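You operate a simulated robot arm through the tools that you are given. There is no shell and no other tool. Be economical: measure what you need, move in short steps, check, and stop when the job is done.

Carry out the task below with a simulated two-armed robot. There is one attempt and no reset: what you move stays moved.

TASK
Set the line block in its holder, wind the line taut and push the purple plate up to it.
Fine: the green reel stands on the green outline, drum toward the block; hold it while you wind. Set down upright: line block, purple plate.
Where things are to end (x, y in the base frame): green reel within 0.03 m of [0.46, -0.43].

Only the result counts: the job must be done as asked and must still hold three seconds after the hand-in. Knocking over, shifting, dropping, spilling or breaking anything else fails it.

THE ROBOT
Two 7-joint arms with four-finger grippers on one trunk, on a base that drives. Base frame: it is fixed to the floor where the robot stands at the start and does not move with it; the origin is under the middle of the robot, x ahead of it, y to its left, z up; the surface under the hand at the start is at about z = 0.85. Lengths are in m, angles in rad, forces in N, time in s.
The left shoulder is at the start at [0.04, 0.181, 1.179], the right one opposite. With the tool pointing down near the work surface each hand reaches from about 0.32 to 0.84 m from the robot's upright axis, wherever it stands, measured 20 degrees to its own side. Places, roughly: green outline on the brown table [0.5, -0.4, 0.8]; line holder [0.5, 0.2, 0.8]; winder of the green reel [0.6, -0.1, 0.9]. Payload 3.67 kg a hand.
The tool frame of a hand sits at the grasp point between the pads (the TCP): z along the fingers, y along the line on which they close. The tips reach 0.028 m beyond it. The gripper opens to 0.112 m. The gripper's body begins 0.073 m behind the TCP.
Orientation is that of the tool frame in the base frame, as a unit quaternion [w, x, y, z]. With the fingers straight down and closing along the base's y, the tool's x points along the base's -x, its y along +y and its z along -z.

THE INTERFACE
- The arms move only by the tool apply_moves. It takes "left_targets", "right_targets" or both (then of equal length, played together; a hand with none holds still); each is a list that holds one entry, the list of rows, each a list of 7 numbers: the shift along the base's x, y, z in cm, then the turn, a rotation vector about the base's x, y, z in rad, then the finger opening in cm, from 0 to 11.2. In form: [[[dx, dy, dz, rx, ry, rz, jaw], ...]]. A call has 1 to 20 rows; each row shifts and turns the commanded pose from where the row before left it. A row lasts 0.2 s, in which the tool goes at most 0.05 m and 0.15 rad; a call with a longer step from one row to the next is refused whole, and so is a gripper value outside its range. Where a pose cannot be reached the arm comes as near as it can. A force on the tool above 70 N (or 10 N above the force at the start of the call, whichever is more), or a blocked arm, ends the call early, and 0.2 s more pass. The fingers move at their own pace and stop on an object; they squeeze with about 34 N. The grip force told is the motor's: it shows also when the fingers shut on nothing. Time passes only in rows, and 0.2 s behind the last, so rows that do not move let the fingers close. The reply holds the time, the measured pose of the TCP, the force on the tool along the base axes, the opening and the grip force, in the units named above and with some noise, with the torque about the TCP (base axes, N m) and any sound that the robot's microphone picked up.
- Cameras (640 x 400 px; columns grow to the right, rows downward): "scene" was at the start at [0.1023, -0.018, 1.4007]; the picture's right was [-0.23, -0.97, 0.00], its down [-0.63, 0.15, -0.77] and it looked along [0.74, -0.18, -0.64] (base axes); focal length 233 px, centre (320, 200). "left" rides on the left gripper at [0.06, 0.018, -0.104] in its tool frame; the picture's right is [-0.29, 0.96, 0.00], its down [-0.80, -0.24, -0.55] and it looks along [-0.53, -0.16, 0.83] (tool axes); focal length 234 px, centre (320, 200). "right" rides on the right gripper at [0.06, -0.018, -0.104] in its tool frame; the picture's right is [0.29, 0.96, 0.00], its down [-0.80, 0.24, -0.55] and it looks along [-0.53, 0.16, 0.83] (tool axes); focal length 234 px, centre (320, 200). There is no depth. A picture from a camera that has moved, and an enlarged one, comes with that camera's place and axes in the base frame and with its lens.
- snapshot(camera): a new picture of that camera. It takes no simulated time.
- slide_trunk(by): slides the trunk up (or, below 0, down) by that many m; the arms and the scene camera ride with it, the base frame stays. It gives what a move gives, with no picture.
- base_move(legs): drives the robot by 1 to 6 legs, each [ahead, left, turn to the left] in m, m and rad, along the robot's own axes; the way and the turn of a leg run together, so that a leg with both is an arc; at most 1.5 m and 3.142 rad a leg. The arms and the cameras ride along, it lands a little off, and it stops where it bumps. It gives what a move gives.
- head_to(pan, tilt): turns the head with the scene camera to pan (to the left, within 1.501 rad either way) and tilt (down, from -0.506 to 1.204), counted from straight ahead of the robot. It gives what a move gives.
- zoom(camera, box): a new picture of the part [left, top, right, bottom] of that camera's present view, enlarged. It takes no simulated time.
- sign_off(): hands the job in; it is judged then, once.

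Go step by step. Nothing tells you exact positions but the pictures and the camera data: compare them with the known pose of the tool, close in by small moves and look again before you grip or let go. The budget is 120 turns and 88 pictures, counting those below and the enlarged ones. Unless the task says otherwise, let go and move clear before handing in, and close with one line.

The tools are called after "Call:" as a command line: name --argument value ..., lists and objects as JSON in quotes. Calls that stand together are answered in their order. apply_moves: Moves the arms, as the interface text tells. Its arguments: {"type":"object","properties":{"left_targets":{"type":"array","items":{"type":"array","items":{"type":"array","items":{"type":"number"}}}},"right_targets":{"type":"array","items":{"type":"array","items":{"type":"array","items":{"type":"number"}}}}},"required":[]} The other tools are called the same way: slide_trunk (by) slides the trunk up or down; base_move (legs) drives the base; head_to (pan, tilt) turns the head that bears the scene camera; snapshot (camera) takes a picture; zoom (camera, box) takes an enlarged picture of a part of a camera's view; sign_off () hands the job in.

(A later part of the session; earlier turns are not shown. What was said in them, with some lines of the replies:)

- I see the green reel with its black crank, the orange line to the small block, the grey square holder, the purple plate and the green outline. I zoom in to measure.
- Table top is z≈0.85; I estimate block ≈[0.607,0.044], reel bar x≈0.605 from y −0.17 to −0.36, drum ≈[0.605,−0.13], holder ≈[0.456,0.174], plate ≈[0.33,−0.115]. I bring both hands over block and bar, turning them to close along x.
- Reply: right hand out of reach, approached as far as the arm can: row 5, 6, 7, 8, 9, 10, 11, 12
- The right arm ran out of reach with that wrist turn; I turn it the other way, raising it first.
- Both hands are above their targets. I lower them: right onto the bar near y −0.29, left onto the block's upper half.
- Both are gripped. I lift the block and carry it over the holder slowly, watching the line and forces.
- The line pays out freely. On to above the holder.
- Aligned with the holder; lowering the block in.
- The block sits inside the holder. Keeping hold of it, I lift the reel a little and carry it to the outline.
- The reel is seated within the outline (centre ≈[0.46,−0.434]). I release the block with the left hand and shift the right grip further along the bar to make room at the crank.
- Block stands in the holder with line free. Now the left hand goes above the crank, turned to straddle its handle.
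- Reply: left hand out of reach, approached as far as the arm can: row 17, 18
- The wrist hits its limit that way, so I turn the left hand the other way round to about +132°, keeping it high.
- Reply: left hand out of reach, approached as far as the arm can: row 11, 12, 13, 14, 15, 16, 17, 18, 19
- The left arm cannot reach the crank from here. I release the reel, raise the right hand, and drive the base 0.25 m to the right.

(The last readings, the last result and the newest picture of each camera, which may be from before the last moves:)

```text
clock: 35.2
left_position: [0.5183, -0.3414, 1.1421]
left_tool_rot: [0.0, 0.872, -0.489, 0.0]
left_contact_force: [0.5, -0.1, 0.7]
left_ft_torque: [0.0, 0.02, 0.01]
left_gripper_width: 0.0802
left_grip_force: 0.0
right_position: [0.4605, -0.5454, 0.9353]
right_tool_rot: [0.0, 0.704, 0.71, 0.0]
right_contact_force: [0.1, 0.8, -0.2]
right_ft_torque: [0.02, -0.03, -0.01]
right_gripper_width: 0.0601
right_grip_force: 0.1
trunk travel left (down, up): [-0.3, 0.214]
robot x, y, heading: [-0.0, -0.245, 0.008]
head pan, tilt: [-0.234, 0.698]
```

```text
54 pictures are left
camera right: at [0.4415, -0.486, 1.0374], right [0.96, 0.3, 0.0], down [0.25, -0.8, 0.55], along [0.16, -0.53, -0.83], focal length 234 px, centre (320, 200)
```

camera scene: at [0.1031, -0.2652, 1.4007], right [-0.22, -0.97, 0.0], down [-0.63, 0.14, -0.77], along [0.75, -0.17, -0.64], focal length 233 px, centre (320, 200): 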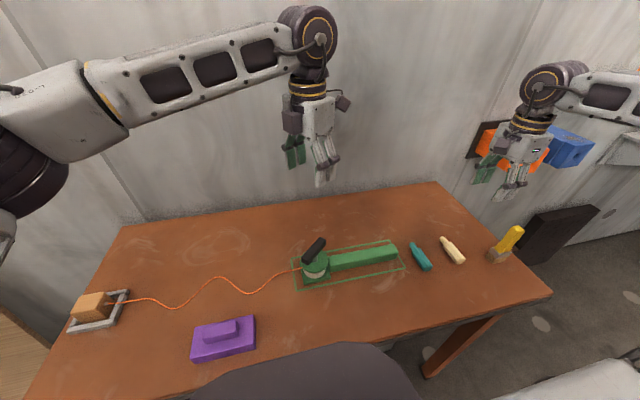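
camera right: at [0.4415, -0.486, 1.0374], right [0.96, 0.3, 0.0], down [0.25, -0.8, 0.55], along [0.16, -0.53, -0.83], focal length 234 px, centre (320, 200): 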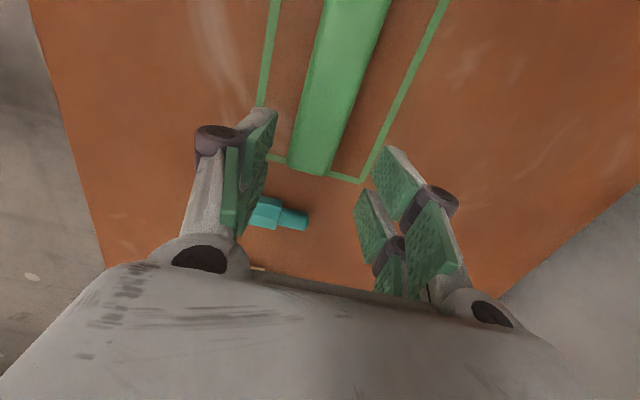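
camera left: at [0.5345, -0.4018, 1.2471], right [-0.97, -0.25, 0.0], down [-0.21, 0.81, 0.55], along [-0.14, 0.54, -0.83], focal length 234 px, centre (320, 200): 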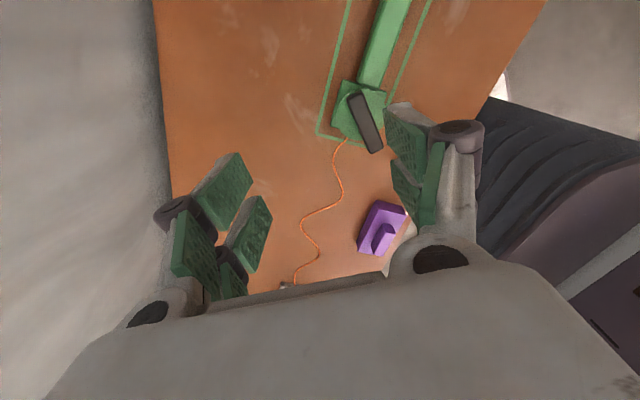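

Right hand is over the bar end; I lower and grip it, and bring the left hand over the crank handle aligned to it.

Call:
apply_moves --right_targets '[[[-0.2, 0.5, -1, 0, 0, 0, 6], [-0.2, 0.5, -2, 0, 0, 0, 6], [0, 0, -1.9, 0, 0, 0, 6], [0, 0, 0, 0, 0, 0, 4], [0, 0, 0, 0, 0, 0, 2], [0, 0, 0, 0, 0, 0, 1], [0, 0, 0, 0, 0, 0, 1]]]' --left_targets '[[[-1, 0.2, -1, 0, 0, 0.09, 8], [-1, 0.2, -2, 0, 0, 0.09, 8], [-1, 0.2, -2, 0, 0, 0, 8], [-1, 0.2, -2, 0, 0, 0, 8], [-1, 0, -2, 0, 0, 0, 8], [-1.1, 0, -2, 0, 0, 0, 8], [0, 0, -1, 0, 0, 0, 8]]]'

Call:
snapshot --camera "left"

Call:
zoom --camera "scene" --box '[240, 160, 440, 320]'

```text
clock: 36.9
left_position: [0.4558, -0.3343, 1.0208]
left_tool_rot: [0.0, 0.913, -0.408, 0.0]
left_contact_force: [-0.1, -0.7, 0.5]
left_ft_torque: [0.01, 0.0, -0.01]
left_gripper_width: 0.0799
left_grip_force: 0.0
right_position: [0.4569, -0.5351, 0.8869]
right_tool_rot: [0.0, 0.704, 0.71, 0.0]
right_contact_force: [-0.2, 0.4, 0.5]
right_ft_torque: [-0.19, -0.02, 0.06]
right_gripper_width: 0.0336
right_grip_force: 33.8
trunk travel left (down, up): [-0.3, 0.214]
robot x, y, heading: [-0.0015, -0.2475, 0.008]
head pan, tilt: [-0.234, 0.698]
```

```text
53 pictures are left
camera left: at [0.4822, -0.3914, 1.126], right [-0.91, -0.42, 0.0], down [-0.35, 0.75, 0.55], along [-0.23, 0.5, -0.83], focal length 234 px, centre (320, 200)
```

left: 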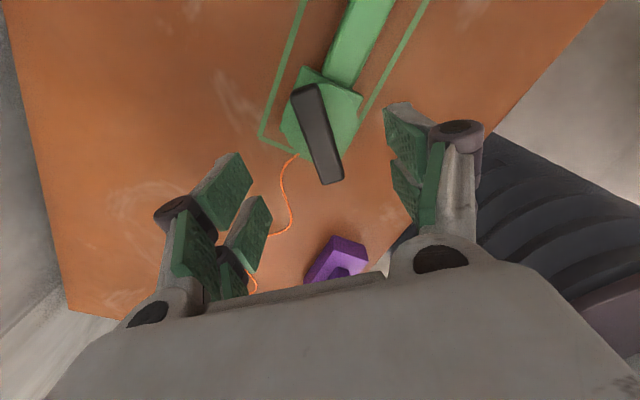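

```text
2.50 times, centred on (340, 240) of scene
camera zoom: at [0.1034, -0.2653, 1.4006], right [-0.22, -0.97, 0.0], down [-0.63, 0.14, -0.77], along [0.75, -0.17, -0.64], focal length 582 px, centre (270, 100)
```

zoom: 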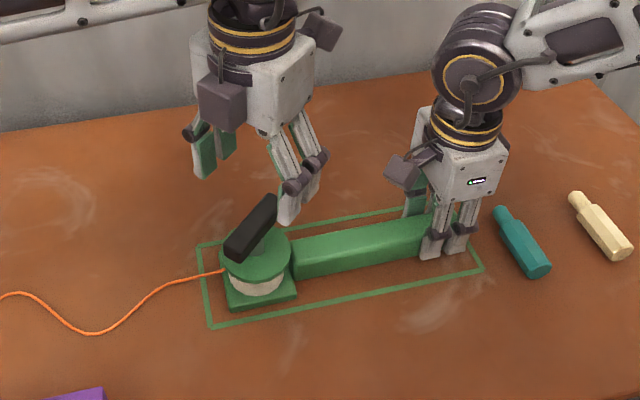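

Handle is centred and aligned under the left hand. I lower it and close on the handle.

Call:
apply_moves --left_targets '[[[0.1, -0.1, -2, 0, 0, 0, 7], [0.1, 0, -2, 0, 0, 0, 7], [0, 0, -2, 0, 0, 0, 7], [0, 0, -1.5, 0, 0, 0, 7], [0, 0, -0.6, 0, 0, 0, 7]]]'

Call:
snapshot --camera "left"

Call:
zoom --camera "scene" --box '[270, 180, 430, 300]'

```text
clock: 38.0
left_position: [0.4613, -0.3352, 0.9417]
left_tool_rot: [0.001, 0.913, -0.409, 0.0]
left_contact_force: [-0.7, 0.1, 0.2]
left_ft_torque: [-0.03, 0.0, 0.01]
left_gripper_width: 0.0699
left_grip_force: 0.1
right_position: [0.4576, -0.5352, 0.8867]
right_tool_rot: [0.0, 0.703, 0.711, 0.0]
right_contact_force: [0.3, 0.5, 0.7]
right_ft_torque: [-0.45, -0.01, 0.01]
right_gripper_width: 0.0336
right_grip_force: 34.5
trunk travel left (down, up): [-0.3, 0.214]
robot x, y, heading: [0.0042, -0.2429, 0.002]
head pan, tilt: [-0.234, 0.698]
```

```text
51 pictures are left
camera left: at [0.4859, -0.3915, 1.0455], right [-0.91, -0.42, 0.0], down [-0.35, 0.75, 0.55], along [-0.23, 0.5, -0.83], focal length 234 px, centre (320, 200)
```

left: 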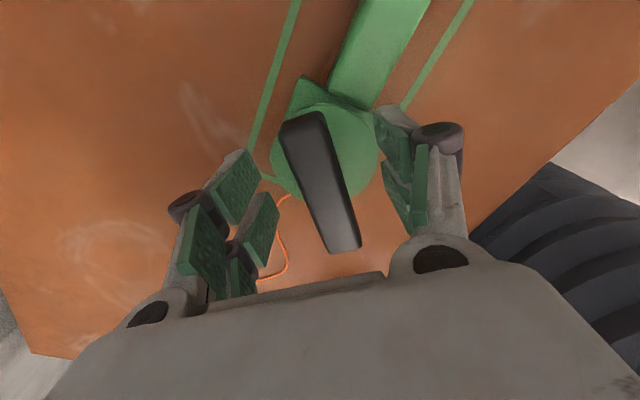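

```text
3.33 times, centred on (350, 240) of scene
camera zoom: at [0.1034, -0.2653, 1.4006], right [-0.22, -0.97, 0.0], down [-0.63, 0.14, -0.77], along [0.75, -0.17, -0.64], focal length 776 px, centre (220, 67)
```

zoom: 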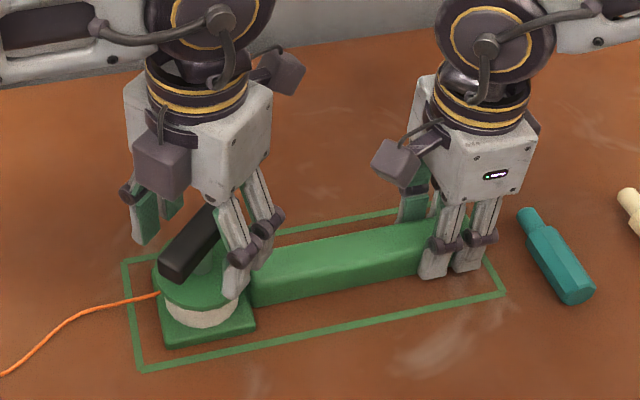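

Call:
apply_moves --left_targets '[[[0, 0, -0.2, 0, 0, 0, 4], [0, 0, 0, 0, 0, 0, 2], [0, 0, 0, 0, 0, 0, 1], [0, 0, 0, 0, 0, 0, 1]]]'

Call:
snapshot --camera "left"

```text
clock: 39.0
left_position: [0.4603, -0.3348, 0.939]
left_tool_rot: [0.001, 0.912, -0.409, 0.0]
left_contact_force: [-4.5, -11.5, -0.3]
left_ft_torque: [-0.2, 0.21, 0.04]
left_gripper_width: 0.0209
left_grip_force: 34.2
right_position: [0.4575, -0.5355, 0.8874]
right_tool_rot: [0.0, 0.705, 0.709, 0.002]
right_contact_force: [4.2, 11.4, -0.5]
right_ft_torque: [-0.53, 0.02, -1.0]
right_gripper_width: 0.034
right_grip_force: 33.5
trunk travel left (down, up): [-0.3, 0.214]
robot x, y, heading: [-0.0003, -0.2471, 0.004]
head pan, tilt: [-0.234, 0.698]
```

```text
49 pictures are left
camera left: at [0.4853, -0.3908, 1.0441], right [-0.91, -0.42, 0.0], down [-0.35, 0.76, 0.55], along [-0.23, 0.5, -0.83], focal length 234 px, centre (320, 200)
```

left: 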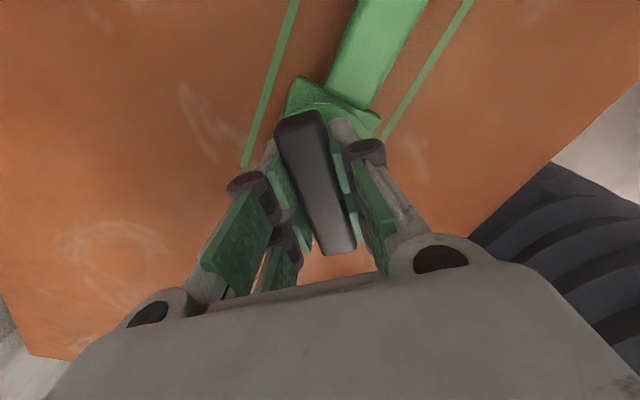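

Handle gripped. I relax the side load and try a clockwise turn, watching the line.

Call:
apply_moves --left_targets '[[[-0.1, -0.25, 0, 0, 0, -0.05, 1], [0, 0, 0, 0, 0, -0.13, 1], [0, 0, 0, 0, 0, -0.13, 1], [0, 0, 0, 0, 0, -0.13, 1], [0, 0, 0, 0, 0, -0.13, 1], [0, 0, 0, 0, 0, -0.13, 1], [0, 0, 0, 0, 0, -0.13, 1]]]'

Call:
snapshot --camera "scene"

```text
clock: 40.6
left_position: [0.4581, -0.3345, 0.9402]
left_tool_rot: [0.001, -0.67, 0.743, 0.0]
left_contact_force: [-7.2, 8.5, 0.2]
left_ft_torque: [-0.04, 0.3, 0.04]
left_gripper_width: 0.0206
left_grip_force: 34.2
right_position: [0.457, -0.5367, 0.8864]
right_tool_rot: [0.0, 0.705, 0.71, 0.0]
right_contact_force: [6.7, -8.1, 0.9]
right_ft_torque: [0.19, 0.02, -1.38]
right_gripper_width: 0.0337
right_grip_force: 34.1
trunk travel left (down, up): [-0.3, 0.214]
robot x, y, heading: [-0.0009, -0.2446, 0.005]
head pan, tilt: [-0.234, 0.698]
```

```text
48 pictures are left
camera scene: at [0.1031, -0.2651, 1.4007], right [-0.22, -0.97, 0.0], down [-0.63, 0.14, -0.77], along [0.75, -0.17, -0.64], focal length 233 px, centre (320, 200)
```

scene: 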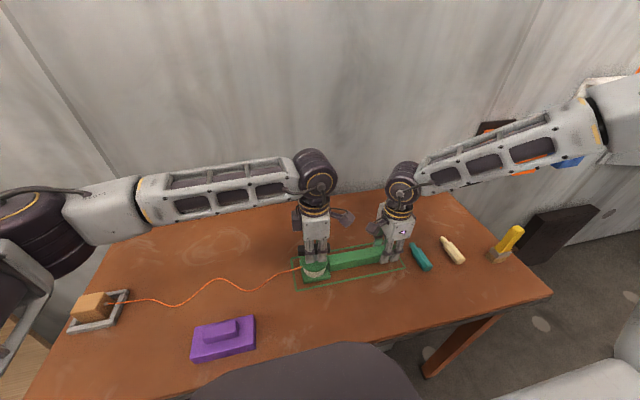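

Call:
zoom --camera "scene" --box '[60, 240, 320, 370]'

Call:
apply_moves --left_targets '[[[-0.15, 0.2, 0, 0, 0, -0.13, 1], [0, 0, 0, 0, 0, -0.14, 1], [0, 0, 0, 0, 0, -0.14, 1], [0, 0, 0, 0, 0, -0.14, 1], [0, 0, 0, 0, 0, -0.14, 1], [0, 0, 0, 0, 0, -0.14, 1], [0, 0, 0, 0, 0, -0.14, 1], [0, 0, 0, 0, 0, -0.14, 1], [0, 0, 0, 0, 0, -0.14, 1]]]'

Call:
zoom --camera "scene" --box '[60, 240, 320, 370]'

```text
2.46 times, centred on (190, 305) of scene
camera zoom: at [0.1031, -0.2651, 1.4007], right [-0.22, -0.97, 0.0], down [-0.63, 0.14, -0.77], along [0.75, -0.17, -0.64], focal length 573 px, centre (640, -58)
```

zoom: 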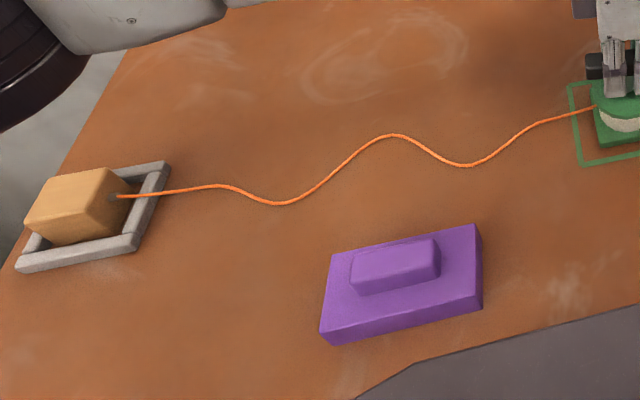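

```text
clock: 42.6
left_position: [0.4572, -0.335, 0.9396]
left_tool_rot: [0.0, -0.109, 0.994, 0.001]
left_contact_force: [-9.5, 11.6, 4.3]
left_ft_torque: [0.02, 0.62, 0.06]
left_gripper_width: 0.021
left_grip_force: 33.3
right_position: [0.458, -0.536, 0.8875]
right_tool_rot: [0.0, 0.704, 0.71, -0.001]
right_contact_force: [9.1, -11.4, -1.2]
right_ft_torque: [-0.22, -0.26, -1.86]
right_gripper_width: 0.0344
right_grip_force: 34.4
trunk travel left (down, up): [-0.3, 0.214]
robot x, y, heading: [0.0009, -0.2433, 0.01]
head pan, tilt: [-0.234, 0.698]
```

```text
2.46 times, centred on (190, 305) of scene
camera zoom: at [0.1032, -0.2652, 1.4007], right [-0.22, -0.97, 0.0], down [-0.63, 0.14, -0.77], along [0.75, -0.17, -0.64], focal length 573 px, centre (640, -58)
```

zoom: 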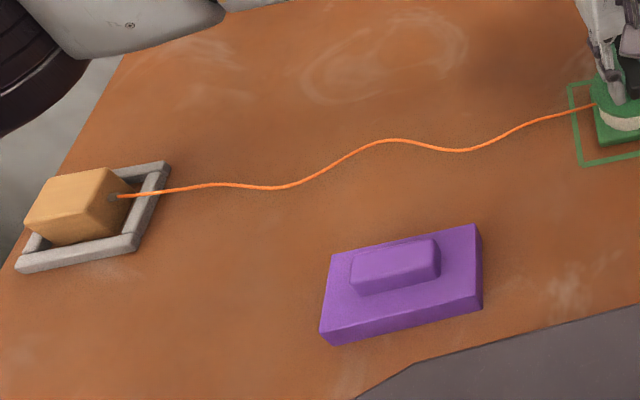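

Clockwise winds the line in (slack clearly shrank). I continue clockwise to near the wrist limit.

Call:
apply_moves --left_targets '[[[-0.2, 0.2, 0, 0, 0, -0.1, 1], [0, 0, 0, 0, 0, -0.13, 1], [0, 0, 0, 0, 0, -0.13, 1], [0, 0, 0, 0, 0, -0.13, 1], [0, 0, 0, 0, 0, -0.13, 1]]]'

Call:
zoom --camera "scene" --box '[60, 220, 320, 370]'

```text
clock: 43.9
left_position: [0.4567, -0.332, 0.939]
left_tool_rot: [0.0, 0.2, 0.98, 0.0]
left_contact_force: [-2.4, 9.4, 7.4]
left_ft_torque: [0.05, -0.15, 0.04]
left_gripper_width: 0.021
left_grip_force: 34.0
right_position: [0.4564, -0.5353, 0.8883]
right_tool_rot: [0.001, 0.704, 0.71, -0.001]
right_contact_force: [4.0, -8.0, -1.3]
right_ft_torque: [-0.32, -0.01, -0.81]
right_gripper_width: 0.034
right_grip_force: 33.8
trunk travel left (down, up): [-0.3, 0.214]
robot x, y, heading: [-0.0004, -0.2485, 0.011]
head pan, tilt: [-0.234, 0.698]
```

```text
2.46 times, centred on (190, 295) of scene
camera zoom: at [0.1032, -0.265, 1.4007], right [-0.22, -0.97, 0.0], down [-0.63, 0.14, -0.77], along [0.75, -0.17, -0.64], focal length 573 px, centre (640, -34)
```

zoom: 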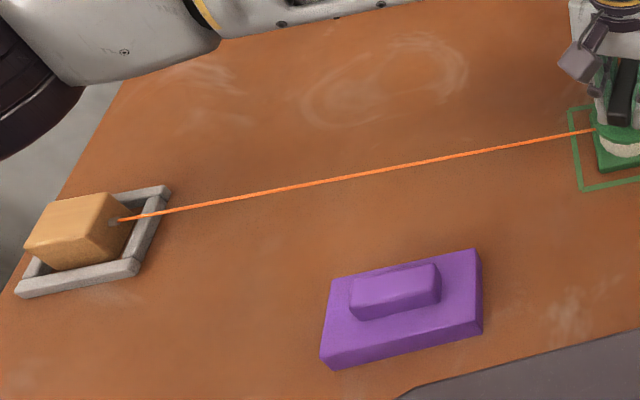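

The line is now straight. One small extra turn to test tension, watching forces and sound.

Call:
apply_moves --left_targets '[[[0, 0.1, 0, 0, 0, -0.05, 1], [0, 0, 0, 0, 0, 0, 1]]]'

Call:
zoom --camera "scene" --box '[60, 220, 320, 370]'

```text
clock: 44.5
left_position: [0.4555, -0.3333, 0.9391]
left_tool_rot: [0.001, 0.224, 0.974, -0.002]
left_contact_force: [-1.9, 4.9, 9.8]
left_ft_torque: [-0.14, -0.28, 0.02]
left_gripper_width: 0.0206
left_grip_force: 34.1
right_position: [0.4572, -0.5353, 0.8859]
right_tool_rot: [0.0, 0.705, 0.709, 0.0]
right_contact_force: [4.3, -4.8, -3.2]
right_ft_torque: [-1.0, 0.01, -0.99]
right_gripper_width: 0.0335
right_grip_force: 34.0
trunk travel left (down, up): [-0.3, 0.214]
robot x, y, heading: [0.0017, -0.2449, 0.006]
head pan, tilt: [-0.234, 0.698]
```

```text
2.46 times, centred on (190, 295) of scene
camera zoom: at [0.1032, -0.2653, 1.4007], right [-0.22, -0.97, 0.0], down [-0.63, 0.14, -0.77], along [0.75, -0.17, -0.64], focal length 573 px, centre (640, -34)
```

zoom: 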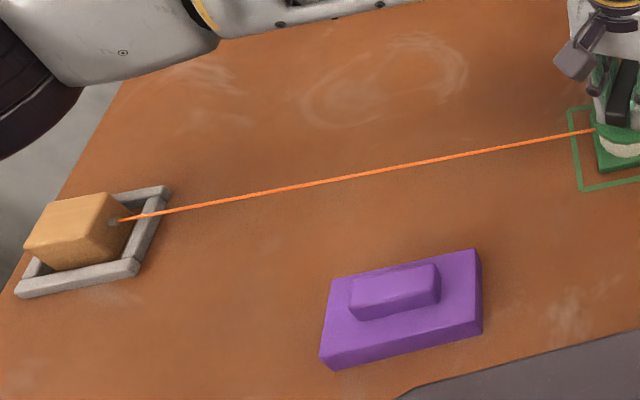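

The line is taut. I let go of the crank and lift the left hand, then check it stays taut.

Call:
apply_moves --left_targets '[[[0, 0, 0, 0, 0, 0, 4], [0, 0, 0, 0, 0, 0, 6], [0, 0, 0, 0, 0, 0, 7], [0, 0, 1, 0, 0, 0, 7], [0, 0, 3, 0, 0, 0, 7], [0, 0, 4, 0, 0, 0, 7], [0, 0, 4, 0, 0, 0, 7]]]'

Call:
snapshot --camera "scene"

Call:
zoom --camera "scene" --box '[60, 220, 320, 370]'

```text
clock: 46.0
left_position: [0.4556, -0.3329, 1.0591]
left_tool_rot: [0.0, 0.223, 0.975, 0.0]
left_contact_force: [0.2, -0.5, -0.4]
left_ft_torque: [0.0, 0.0, 0.02]
left_gripper_width: 0.0703
left_grip_force: 0.0
right_position: [0.4571, -0.536, 0.8861]
right_tool_rot: [0.0, 0.704, 0.711, 0.0]
right_contact_force: [-0.6, -1.2, 1.3]
right_ft_torque: [0.45, -0.11, 0.1]
right_gripper_width: 0.0337
right_grip_force: 33.9
trunk travel left (down, up): [-0.3, 0.214]
robot x, y, heading: [-0.0006, -0.2495, 0.005]
head pan, tilt: [-0.234, 0.698]
```

```text
43 pictures are left
camera scene: at [0.1028, -0.2656, 1.4007], right [-0.22, -0.97, 0.0], down [-0.63, 0.14, -0.77], along [0.75, -0.17, -0.64], focal length 233 px, centre (320, 200)
```

scene: 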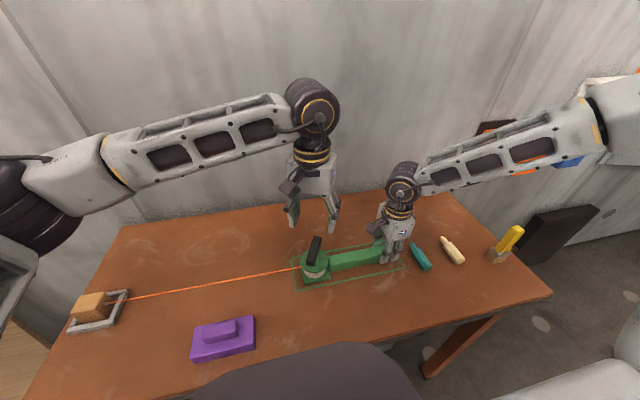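

```text
2.46 times, centred on (190, 295) of scene
camera zoom: at [0.1028, -0.2656, 1.4007], right [-0.22, -0.97, 0.0], down [-0.63, 0.14, -0.77], along [0.75, -0.17, -0.64], focal length 573 px, centre (640, -34)
```

zoom: 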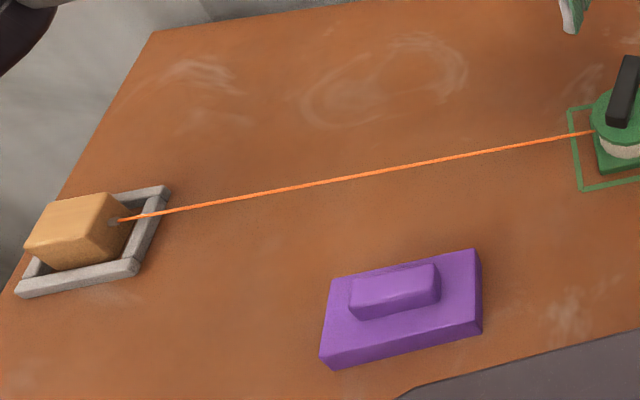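

Line stays taut. Now the right hand releases the reel and lifts; the left hand moves above the purple plate's knob, turned to close along x.

Call:
apply_moves --right_targets '[[[0, 0, 0, 0, 0, 0, 4.2], [0, 0, 0, 0, 0, 0, 5], [0, 0, 0, 0, 0, 0, 6], [0, 0, 1, 0, 0, 0, 6], [0, 0, 2, 0, 0, 0, 6], [0, 0, 3, 0, 0, 0, 6], [0, 0, 4, 0, 0, 0, 6], [0, 0, 4, 0, 0, 0, 6], [0, 0, 4, 0, 0, 0, 6], [0, 0, 0, 0, 0, 0, 6], [0, 0, 0, 0, 0, 0, 6], [0, 0, 0, 0, 0, 0, 6], [0, 0, 0, 0, 0, 0, 6], [0, 0, 0, 0, 0, 0, 6], [0, 0, 0, 0, 0, 0, 6], [0, 0, 0, 0, 0, 0, 6]]]' --left_targets '[[[-0.75, 1.37, 0, 0, 0, 0.126, 7], [-0.75, 1.37, 0, 0, 0, 0.126, 7], [-0.75, 1.37, 0, 0, 0, 0.126, 7], [-0.75, 1.37, 0, 0, 0, 0.126, 7], [-0.75, 1.37, 0, 0, 0, 0.126, 7], [-0.75, 1.37, 0, 0, 0, 0.126, 7], [-0.75, 1.37, 0, 0, 0, 0.126, 7], [-0.75, 1.37, 0, 0, 0, 0.126, 7], [-0.75, 1.37, 0, 0, 0, 0.126, 7], [-0.75, 1.37, 0, 0, 0, 0.126, 7], [-0.75, 1.37, 0, 0, 0, 0.126, 7], [-0.75, 1.37, 0, 0, 0, 0.126, 7], [-0.75, 1.37, 0, 0, 0, 0.126, 7], [-0.75, 1.37, 0, 0, 0, 0.126, 7], [-0.75, 1.37, 0, 0, 0, 0.126, 7], [-0.75, 1.37, 0, 0, 0, 0.126, 7]]]'

Call:
snapshot --camera "scene"

Call:
snapshot --camera "left"

```text
clock: 49.5
left_position: [0.3341, -0.1117, 1.0596]
left_tool_rot: [0.0, -0.707, 0.708, 0.0]
left_contact_force: [-1.1, 0.1, -0.8]
left_ft_torque: [-0.02, -0.01, -0.02]
left_gripper_width: 0.07
left_grip_force: 0.0
right_position: [0.4535, -0.5327, 1.0697]
right_tool_rot: [0.0, 0.704, 0.71, -0.001]
right_contact_force: [-0.7, 0.3, -1.2]
right_ft_torque: [-0.02, -0.04, -0.01]
right_gripper_width: 0.0601
right_grip_force: 0.1
trunk travel left (down, up): [-0.3, 0.214]
robot x, y, heading: [0.0026, -0.2494, 0.009]
head pan, tilt: [-0.234, 0.698]
```

```text
41 pictures are left
camera scene: at [0.1027, -0.2646, 1.4007], right [-0.22, -0.97, 0.0], down [-0.63, 0.14, -0.77], along [0.75, -0.17, -0.64], focal length 233 px, centre (320, 200)
```

scene: 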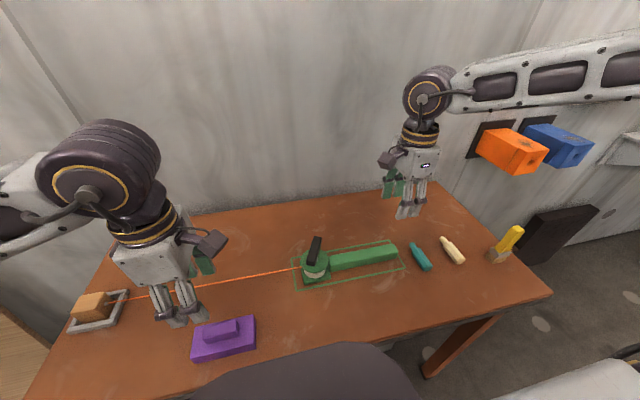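

```text
40 pictures are left
camera left: at [0.3159, -0.1728, 1.1641], right [-0.96, 0.29, 0.0], down [0.24, 0.8, 0.55], along [0.16, 0.53, -0.83], focal length 234 px, centre (320, 200)
```

left: 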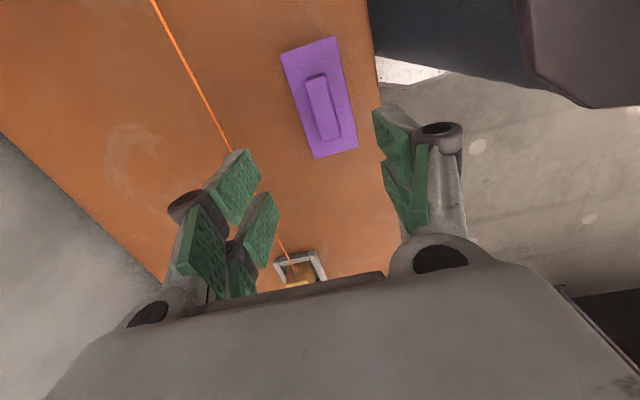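

The plate is axis-aligned: x ≈0.30–0.358, y ≈−0.177 to −0.053, knob about 0.065 long in y. I turn the left hand to grip the knob lengthwise so the fingers stay away from the line.

Call:
apply_moves --left_targets '[[[-0.05, 0, -0.5, 0, 0, -0.131, 10], [-0.05, 0, -0.5, 0, 0, -0.131, 10], [-0.05, 0, -0.5, 0, 0, -0.131, 10], [-0.05, 0, -0.5, 0, 0, -0.131, 10], [-0.05, 0, -0.5, 0, 0, -0.131, 10], [-0.05, 0, -0.5, 0, 0, -0.131, 10], [-0.05, 0, -0.5, 0, 0, -0.131, 10], [-0.05, 0, -0.5, 0, 0, -0.131, 10], [-0.05, 0, -0.5, 0, 0, -0.131, 10], [-0.05, 0, -0.5, 0, 0, -0.131, 10], [-0.05, 0, -0.5, 0, 0, -0.131, 10], [-0.05, 0, -0.5, 0, 0, -0.131, 10]]]'

Call:
snapshot --camera "left"

```text
clock: 52.0
left_position: [0.3293, -0.1122, 0.9994]
left_tool_rot: [0.0, 0.004, 1.0, 0.0]
left_contact_force: [0.4, 0.6, 0.2]
left_ft_torque: [-0.01, 0.03, 0.02]
left_gripper_width: 0.0999
left_grip_force: 0.1
right_position: [0.454, -0.535, 1.0695]
right_tool_rot: [0.0, 0.705, 0.71, 0.0]
right_contact_force: [0.0, -0.4, 0.3]
right_ft_torque: [-0.03, 0.01, 0.01]
right_gripper_width: 0.0601
right_grip_force: 0.1
trunk travel left (down, up): [-0.3, 0.214]
robot x, y, heading: [0.0001, -0.2467, 0.01]
head pan, tilt: [-0.234, 0.698]
```

```text
39 pictures are left
camera left: at [0.2691, -0.0944, 1.1042], right [0.3, 0.96, 0.0], down [0.8, -0.25, 0.55], along [0.53, -0.16, -0.83], focal length 234 px, centre (320, 200)
```

left: 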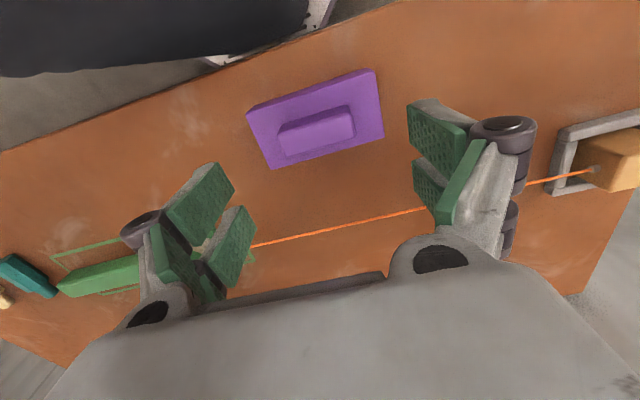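

Call:
apply_moves --left_targets '[[[0, -0.3, -2, 0, 0, 0, 10], [0, 0, -2, 0, 0, 0, 10], [0, 0, -2, 0, 0, 0, 10], [0, 0, -1.7, 0, 0, 0, 10], [0, 0, -1, 0, 0, 0, 10], [0, 0, -0.5, 0, 0, 0, 10]]]'

Call:
snapshot --camera "left"

Call:
zoom --camera "scene" --box '[120, 220, 320, 370]'

```text
clock: 53.5
left_position: [0.3309, -0.1147, 0.9076]
left_tool_rot: [0.001, 0.004, 1.0, -0.001]
left_contact_force: [0.4, 0.6, -1.0]
left_ft_torque: [-0.01, -0.01, -0.02]
left_gripper_width: 0.0998
left_grip_force: 0.2
right_position: [0.4558, -0.5343, 1.0689]
right_tool_rot: [0.0, 0.704, 0.711, 0.0]
right_contact_force: [-0.5, 0.5, 0.7]
right_ft_torque: [-0.01, 0.01, -0.01]
right_gripper_width: 0.0599
right_grip_force: 0.0
trunk travel left (down, up): [-0.3, 0.214]
robot x, y, heading: [0.0017, -0.244, 0.009]
head pan, tilt: [-0.234, 0.698]
```

```text
38 pictures are left
camera left: at [0.2691, -0.0956, 1.012], right [0.29, 0.96, 0.0], down [0.8, -0.24, 0.55], along [0.53, -0.16, -0.83], focal length 234 px, centre (320, 200)
```

left: 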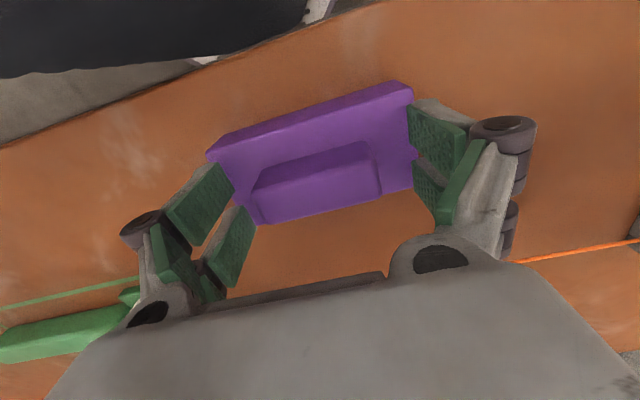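

```text
2.67 times, centred on (220, 295) of scene
camera zoom: at [0.1031, -0.265, 1.4007], right [-0.22, -0.97, 0.0], down [-0.63, 0.14, -0.77], along [0.75, -0.17, -0.64], focal length 621 px, centre (587, -53)
```

zoom: 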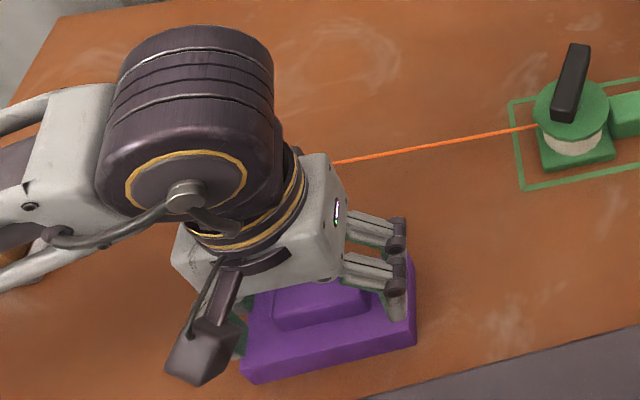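

Call:
apply_moves --left_targets '[[[0, 0, -0.2, 0, 0, 0, 8], [0, 0, 0, 0, 0, 0, 6], [0, 0, 0, 0, 0, 0, 5], [0, 0, 0, 0, 0, 0, 4.5]]]'

Call:
snapshot --camera "left"

```text
clock: 54.5
left_position: [0.33, -0.1164, 0.9086]
left_tool_rot: [0.003, 0.004, 1.0, 0.0]
left_contact_force: [5.5, -2.4, 52.2]
left_ft_torque: [0.34, 0.54, -0.06]
left_gripper_width: 0.065
left_grip_force: 34.2
right_position: [0.4535, -0.5355, 1.0696]
right_tool_rot: [0.001, 0.704, 0.71, 0.001]
right_contact_force: [0.1, -0.2, -0.1]
right_ft_torque: [0.02, -0.04, 0.03]
right_gripper_width: 0.0603
right_grip_force: 0.1
trunk travel left (down, up): [-0.3, 0.214]
robot x, y, heading: [-0.0018, -0.2518, 0.004]
head pan, tilt: [-0.234, 0.698]
```

```text
36 pictures are left
camera left: at [0.2683, -0.0977, 1.0124], right [0.29, 0.96, 0.0], down [0.79, -0.24, 0.56], along [0.54, -0.16, -0.83], focal length 234 px, centre (320, 200)
```

left: 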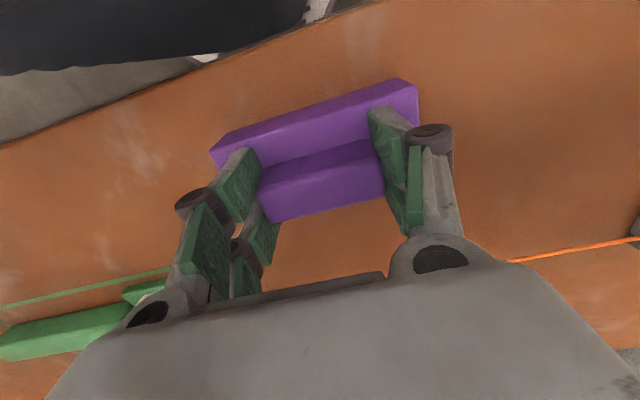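

The knob is gripped (plate top ≈0.88, just at line height). I relieve the downward pressure and slide the plate forward about 8 cm, then measure the gap.

Call:
apply_moves --left_targets '[[[0, 0, 0.3, 0, 0, 0, 4.5], [0, 0, 0.2, 0, 0, 0, 4.5], [1.5, 0, 0, 0, 0, 0, 4.5], [1.5, 0, 0, 0, 0, 0, 4.5], [1.5, 0, 0, 0, 0, 0, 4.5], [1.5, 0, 0, 0, 0, 0, 4.5], [1, 0, 0, 0, 0, 0, 4.5], [1, 0, 0, 0, 0, 0, 4.5], [0, 0, 0, 0, 0, 0, 4.5]]]'

Call:
snapshot --camera "left"

Call:
zoom --camera "scene" --box '[60, 220, 320, 370]'

```text
clock: 56.5
left_position: [0.4105, -0.1159, 0.9107]
left_tool_rot: [0.0, 0.004, 1.0, 0.0]
left_contact_force: [0.2, 0.2, 0.3]
left_ft_torque: [0.0, -0.01, 0.02]
left_gripper_width: 0.0648
left_grip_force: 33.8
right_position: [0.4551, -0.5343, 1.0695]
right_tool_rot: [0.0, 0.704, 0.71, 0.0]
right_contact_force: [0.1, 1.0, -0.1]
right_ft_torque: [-0.03, -0.05, -0.03]
right_gripper_width: 0.0601
right_grip_force: 0.0
trunk travel left (down, up): [-0.3, 0.214]
robot x, y, heading: [-0.0012, -0.2457, 0.005]
head pan, tilt: [-0.234, 0.698]
```

```text
35 pictures are left
camera left: at [0.3496, -0.0978, 1.0148], right [0.29, 0.96, 0.0], down [0.8, -0.25, 0.55], along [0.53, -0.16, -0.83], focal length 234 px, centre (320, 200)
```

left: 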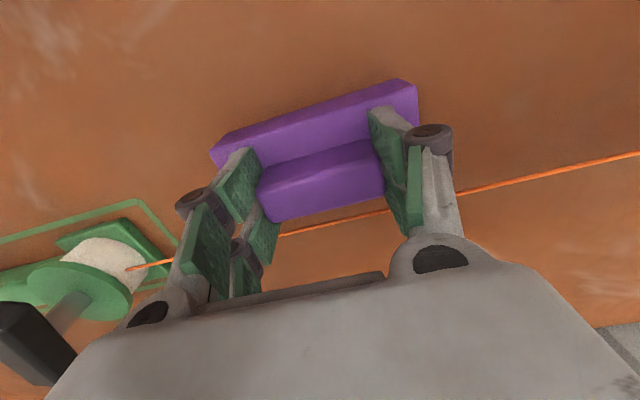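

```text
2.46 times, centred on (190, 295) of scene
camera zoom: at [0.1032, -0.2651, 1.4007], right [-0.22, -0.97, 0.0], down [-0.63, 0.14, -0.77], along [0.75, -0.17, -0.64], focal length 573 px, centre (640, -34)
```

zoom: 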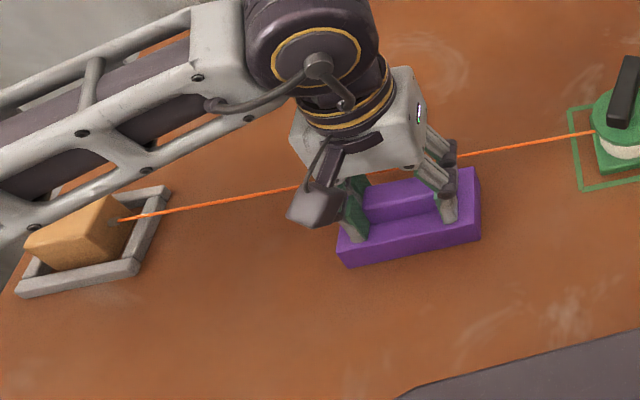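

Gap to the line is roughly 2 cm. I advance 1.4 cm and zoom on the right end of the plate.

Call:
apply_moves --left_targets '[[[0.5, 0, 0, 0, 0, 0, 4.5], [0.5, 0, 0, 0, 0, 0, 4.5], [0.4, 0, 0, 0, 0, 0, 4.5], [0, 0, 0, 0, 0, 0, 4.5]]]'

Call:
zoom --camera "scene" --box '[220, 265, 280, 305]'

Call:
snapshot --camera "left"

```text
clock: 57.5
left_position: [0.4243, -0.1162, 0.9114]
left_tool_rot: [0.0, 0.004, 1.0, 0.0]
left_contact_force: [0.1, -0.8, -0.4]
left_ft_torque: [0.0, 0.0, -0.01]
left_gripper_width: 0.065
left_grip_force: 34.3
right_position: [0.4546, -0.5341, 1.0693]
right_tool_rot: [0.0, 0.704, 0.71, 0.0]
right_contact_force: [-0.5, -0.3, 0.1]
right_ft_torque: [0.0, 0.0, 0.0]
right_gripper_width: 0.06
right_grip_force: 0.0
trunk travel left (down, up): [-0.3, 0.214]
robot x, y, heading: [-0.0053, -0.2473, 0.006]
head pan, tilt: [-0.234, 0.698]
```

```text
10.00 times, centred on (250, 285) of scene
camera zoom: at [0.1032, -0.265, 1.4007], right [-0.22, -0.97, 0.0], down [-0.63, 0.14, -0.77], along [0.75, -0.17, -0.64], focal length 2327 px, centre (1020, -650)
```

zoom: 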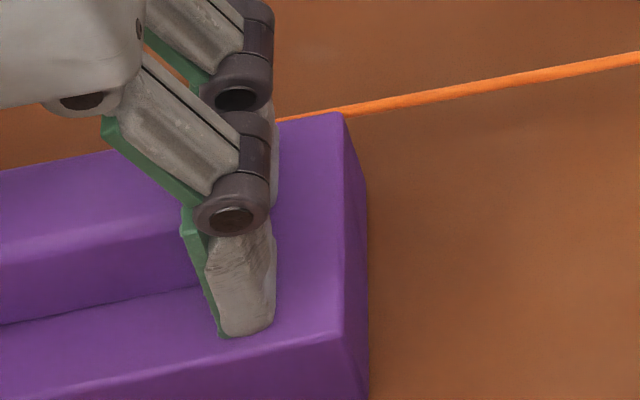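

```text
32 pictures are left
camera left: at [0.3643, -0.0969, 1.0148], right [0.29, 0.96, 0.0], down [0.8, -0.24, 0.55], along [0.53, -0.16, -0.83], focal length 234 px, centre (320, 200)
```

left: 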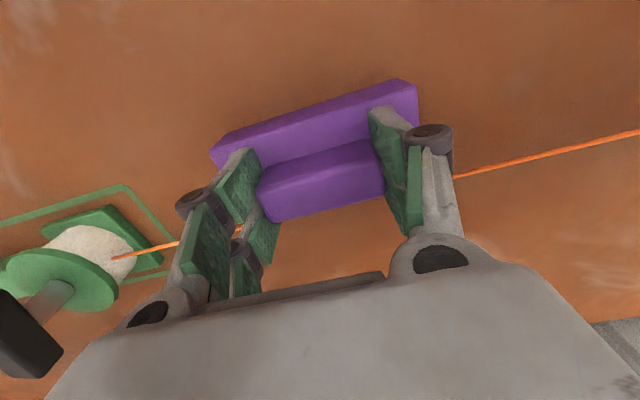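

Close now. I set the plate down flat on the table, then look again at the gap.

Call:
apply_moves --left_targets '[[[0, 0, -0.2, 0, 0, 0, 4.5], [0, 0, -0.15, 0, 0, 0, 4.5]]]'

Call:
zoom --camera "scene" --box '[220, 265, 280, 305]'

```text
clock: 58.0
left_position: [0.4242, -0.1154, 0.9092]
left_tool_rot: [0.001, 0.003, 1.0, 0.0]
left_contact_force: [2.2, 3.0, 13.2]
left_ft_torque: [0.61, 0.29, -0.15]
left_gripper_width: 0.0646
left_grip_force: 34.1
right_position: [0.4548, -0.5342, 1.0693]
right_tool_rot: [0.0, 0.704, 0.71, 0.0]
right_contact_force: [0.1, -0.5, -0.2]
right_ft_torque: [-0.02, -0.01, -0.01]
right_gripper_width: 0.0599
right_grip_force: 0.1
trunk travel left (down, up): [-0.3, 0.214]
robot x, y, heading: [0.0028, -0.2459, 0.01]
head pan, tilt: [-0.234, 0.698]
```

```text
10.00 times, centred on (250, 285) of scene
camera zoom: at [0.1027, -0.2651, 1.4009], right [-0.22, -0.97, 0.0], down [-0.63, 0.14, -0.77], along [0.75, -0.17, -0.64], focal length 2327 px, centre (1020, -650)
```

zoom: 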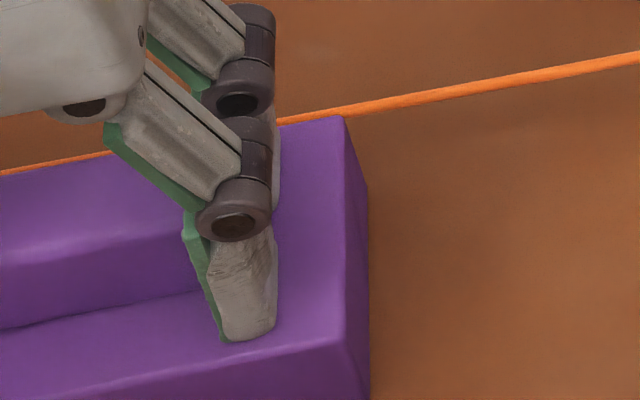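

The line is just beyond the edge (a few mm). I nudge forward 3 mm with a hair of yaw correction and check again.

Call:
apply_moves --left_targets '[[[0.15, 0, 0.1, 0, 0, 0.01, 4.5], [0.15, 0, 0, 0, 0, 0, 4.5], [0, 0, 0, 0, 0, 0, 4.5]]]'

Call:
zoom --camera "scene" --box '[200, 265, 260, 305]'

Call:
zoom --camera "left" --box '[210, 130, 480, 260]'

```text
clock: 58.9
left_position: [0.4266, -0.1158, 0.9078]
left_tool_rot: [-0.001, -0.001, 1.0, 0.0]
left_contact_force: [0.0, 0.1, 0.7]
left_ft_torque: [0.05, 0.0, 0.04]
left_gripper_width: 0.0649
left_grip_force: 34.2
right_position: [0.4562, -0.5328, 1.0683]
right_tool_rot: [0.0, 0.704, 0.71, 0.001]
right_contact_force: [0.7, -0.4, 0.1]
right_ft_torque: [-0.02, 0.03, 0.02]
right_gripper_width: 0.0604
right_grip_force: 0.0
trunk travel left (down, up): [-0.3, 0.214]
robot x, y, heading: [0.0007, -0.2478, 0.003]
head pan, tilt: [-0.234, 0.698]
```

```text
10.00 times, centred on (230, 285) of scene
camera zoom: at [0.1033, -0.2652, 1.4006], right [-0.22, -0.97, 0.0], down [-0.63, 0.14, -0.77], along [0.75, -0.17, -0.64], focal length 2327 px, centre (1220, -650)
```

zoom: 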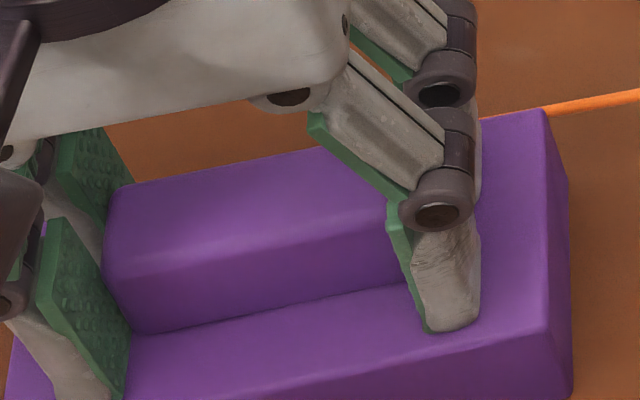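

```text
2.37 times, centred on (345, 195) of left
camera zoom: at [0.3657, -0.0981, 1.0131], right [0.28, 0.96, 0.0], down [0.8, -0.24, 0.55], along [0.53, -0.16, -0.83], focal length 555 px, centre (261, 212)
```

zoom: 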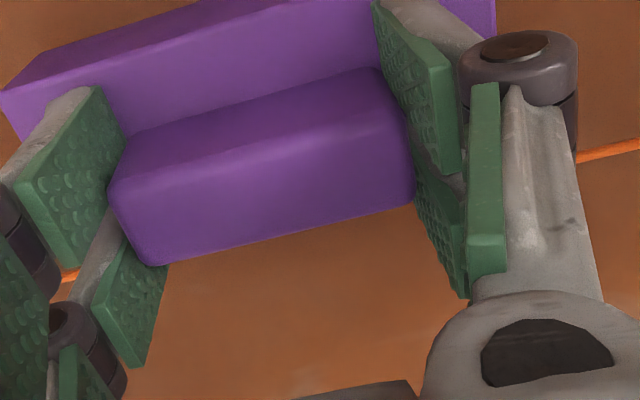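

The line visually merges with the plate edge, but the height difference could hide a small gap. I release the knob and look straight down with the left camera.

Call:
apply_moves --left_targets '[[[0, 0, 0, 0, 0, 0, 7.5], [0, 0, 0, 0, 0, 0, 9], [0, 0, 1, 0, 0, 0, 9], [0, 0, 3, 0, 0, 0, 9], [0, 0, 4, 0, 0, 0, 9], [2, 0, 2, 0, 0, 0, 9], [3, 0, 0, 0, 0, 0, 9], [3, 0, 0, 0, 0, 0, 9], [2, 0, 0, 0, 0, 0, 9], [0, 0, 0, 0, 0, 0, 9]]]'

Call:
snapshot --camera "left"

Call:
zoom --camera "scene" --box '[190, 260, 270, 320]'

```text
clock: 61.0
left_position: [0.5257, -0.1175, 1.0085]
left_tool_rot: [0.0, -0.001, 1.0, 0.001]
left_contact_force: [0.1, 0.2, -0.1]
left_ft_torque: [0.0, 0.02, 0.04]
left_gripper_width: 0.0899
left_grip_force: 0.1
right_position: [0.4553, -0.5341, 1.0691]
right_tool_rot: [0.0, 0.704, 0.711, -0.001]
right_contact_force: [-0.1, 0.2, 0.6]
right_ft_torque: [-0.02, 0.01, 0.04]
right_gripper_width: 0.0601
right_grip_force: 0.1
trunk travel left (down, up): [-0.3, 0.214]
robot x, y, heading: [-0.002, -0.2464, 0.006]
head pan, tilt: [-0.234, 0.698]
```

```text
28 pictures are left
camera left: at [0.4648, -0.0997, 1.1126], right [0.29, 0.96, 0.0], down [0.8, -0.24, 0.55], along [0.53, -0.16, -0.83], focal length 234 px, centre (320, 200)
```

left: 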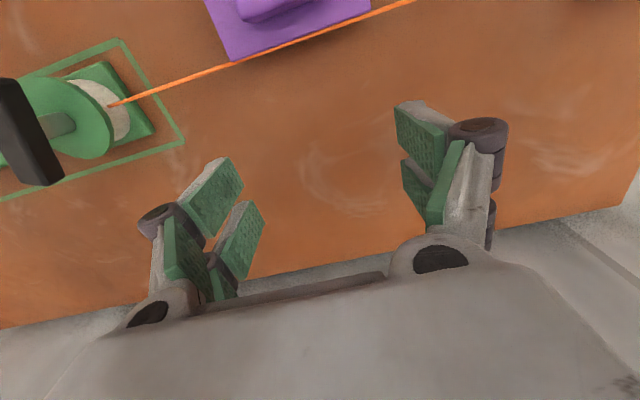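

```text
6.67 times, centred on (230, 290) of scene
camera zoom: at [0.1028, -0.265, 1.4007], right [-0.22, -0.97, 0.0], down [-0.63, 0.14, -0.77], along [0.75, -0.17, -0.64], focal length 1552 px, centre (920, -400)
```

zoom: 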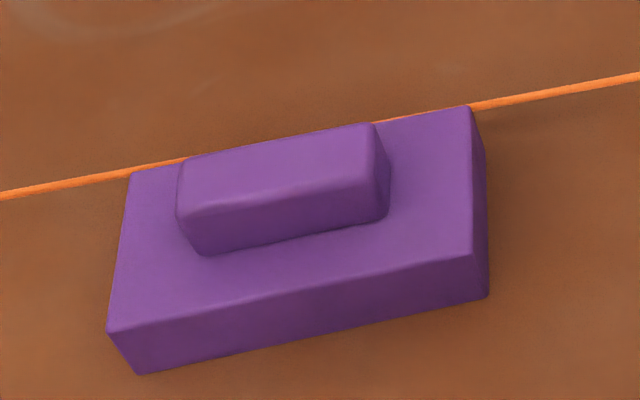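

Call:
zoom --camera "left" --box '[200, 0, 400, 80]'

```text
3.20 times, centred on (300, 40) of left
camera zoom: at [0.4648, -0.0997, 1.1126], right [0.29, 0.96, 0.0], down [0.8, -0.24, 0.55], along [0.53, -0.16, -0.83], focal length 749 px, centre (384, 712)
```

zoom: 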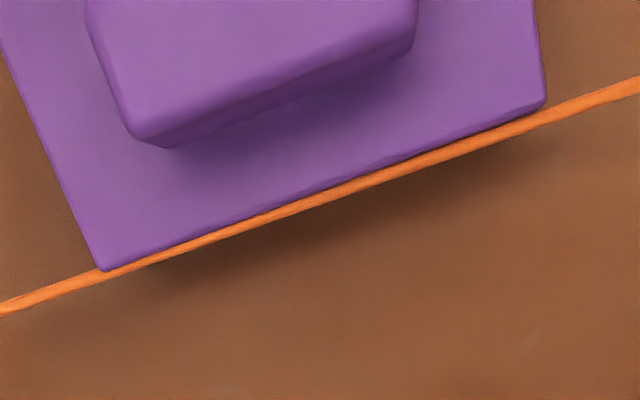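

From straight above the plate's edge lies along the line. I raise the left hand clear and take a final look.

Call:
apply_moves --left_targets '[[[0, 0, 3, 0, 0, 0, 9], [0, 0, 4, 0, 0, 0, 9], [0, 0, 4, 0, 0, 0, 9], [0, 0, 4, 0, 0, 0, 9], [0, 0, 0, 0, 0, 0, 9], [0, 0, 0, 0, 0, 0, 9]]]'

Call:
snapshot --camera "scene"

Call:
zoom --camera "scene" --box '[60, 220, 320, 370]'

Call:
zoom --camera "scene" --box '[270, 220, 430, 320]'

```text
clock: 62.5
left_position: [0.5261, -0.1183, 1.1581]
left_tool_rot: [0.0, -0.002, 1.0, 0.0]
left_contact_force: [-0.4, -0.6, -0.6]
left_ft_torque: [0.03, -0.01, 0.01]
left_gripper_width: 0.09
left_grip_force: 0.0
right_position: [0.4552, -0.5347, 1.0687]
right_tool_rot: [0.0, 0.704, 0.71, 0.0]
right_contact_force: [0.4, -0.3, 0.7]
right_ft_torque: [0.02, -0.01, 0.02]
right_gripper_width: 0.0601
right_grip_force: 0.0
trunk travel left (down, up): [-0.3, 0.214]
robot x, y, heading: [-0.0026, -0.2465, 0.003]
head pan, tilt: [-0.234, 0.698]
```

```text
25 pictures are left
camera scene: at [0.1031, -0.2652, 1.4007], right [-0.22, -0.97, 0.0], down [-0.63, 0.14, -0.77], along [0.75, -0.17, -0.64], focal length 233 px, centre (320, 200)
```

scene: 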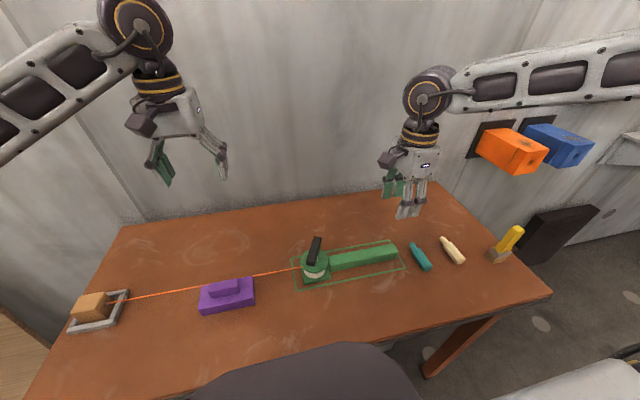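

```text
2.46 times, centred on (190, 295) of scene
camera zoom: at [0.1031, -0.2652, 1.4007], right [-0.22, -0.97, 0.0], down [-0.63, 0.14, -0.77], along [0.75, -0.17, -0.64], focal length 573 px, centre (640, -34)
```

zoom: 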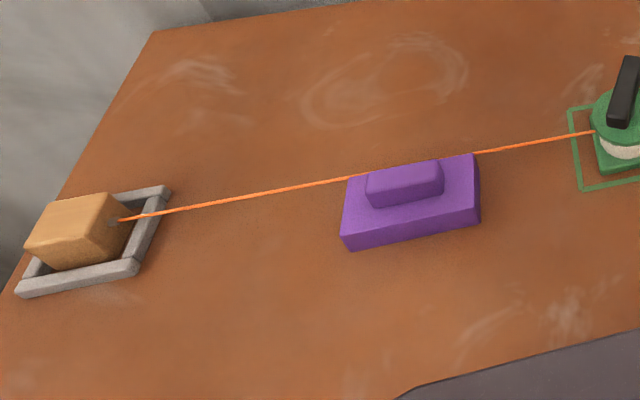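

```text
4.00 times, centred on (350, 270) of scene
camera zoom: at [0.1031, -0.2652, 1.4007], right [-0.22, -0.97, 0.0], down [-0.63, 0.14, -0.77], along [0.75, -0.17, -0.64], focal length 931 px, centre (200, -80)
```

zoom: 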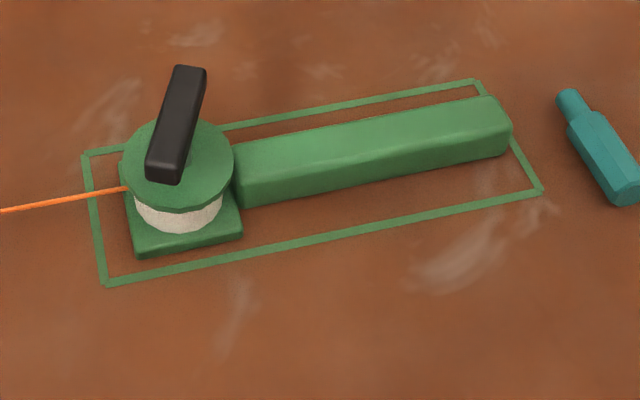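

Everything is in place: the block is in its holder, the reel is in the outline, the line is taut, and the plate's edge is along the line. Both hands are clear, so I hand in.

Call:
sign_off

```text
The job is handed in.
```

I finished the job and handed it in; the result hasn't come back. The line block stands upright in its holder, and the green reel sits on its outline at about [0.46, -0.43], drum toward the block. The line is wound taut and stayed so after I let go of the crank. The purple plate's edge lies along the line, and nothing else moved in the last pictures.
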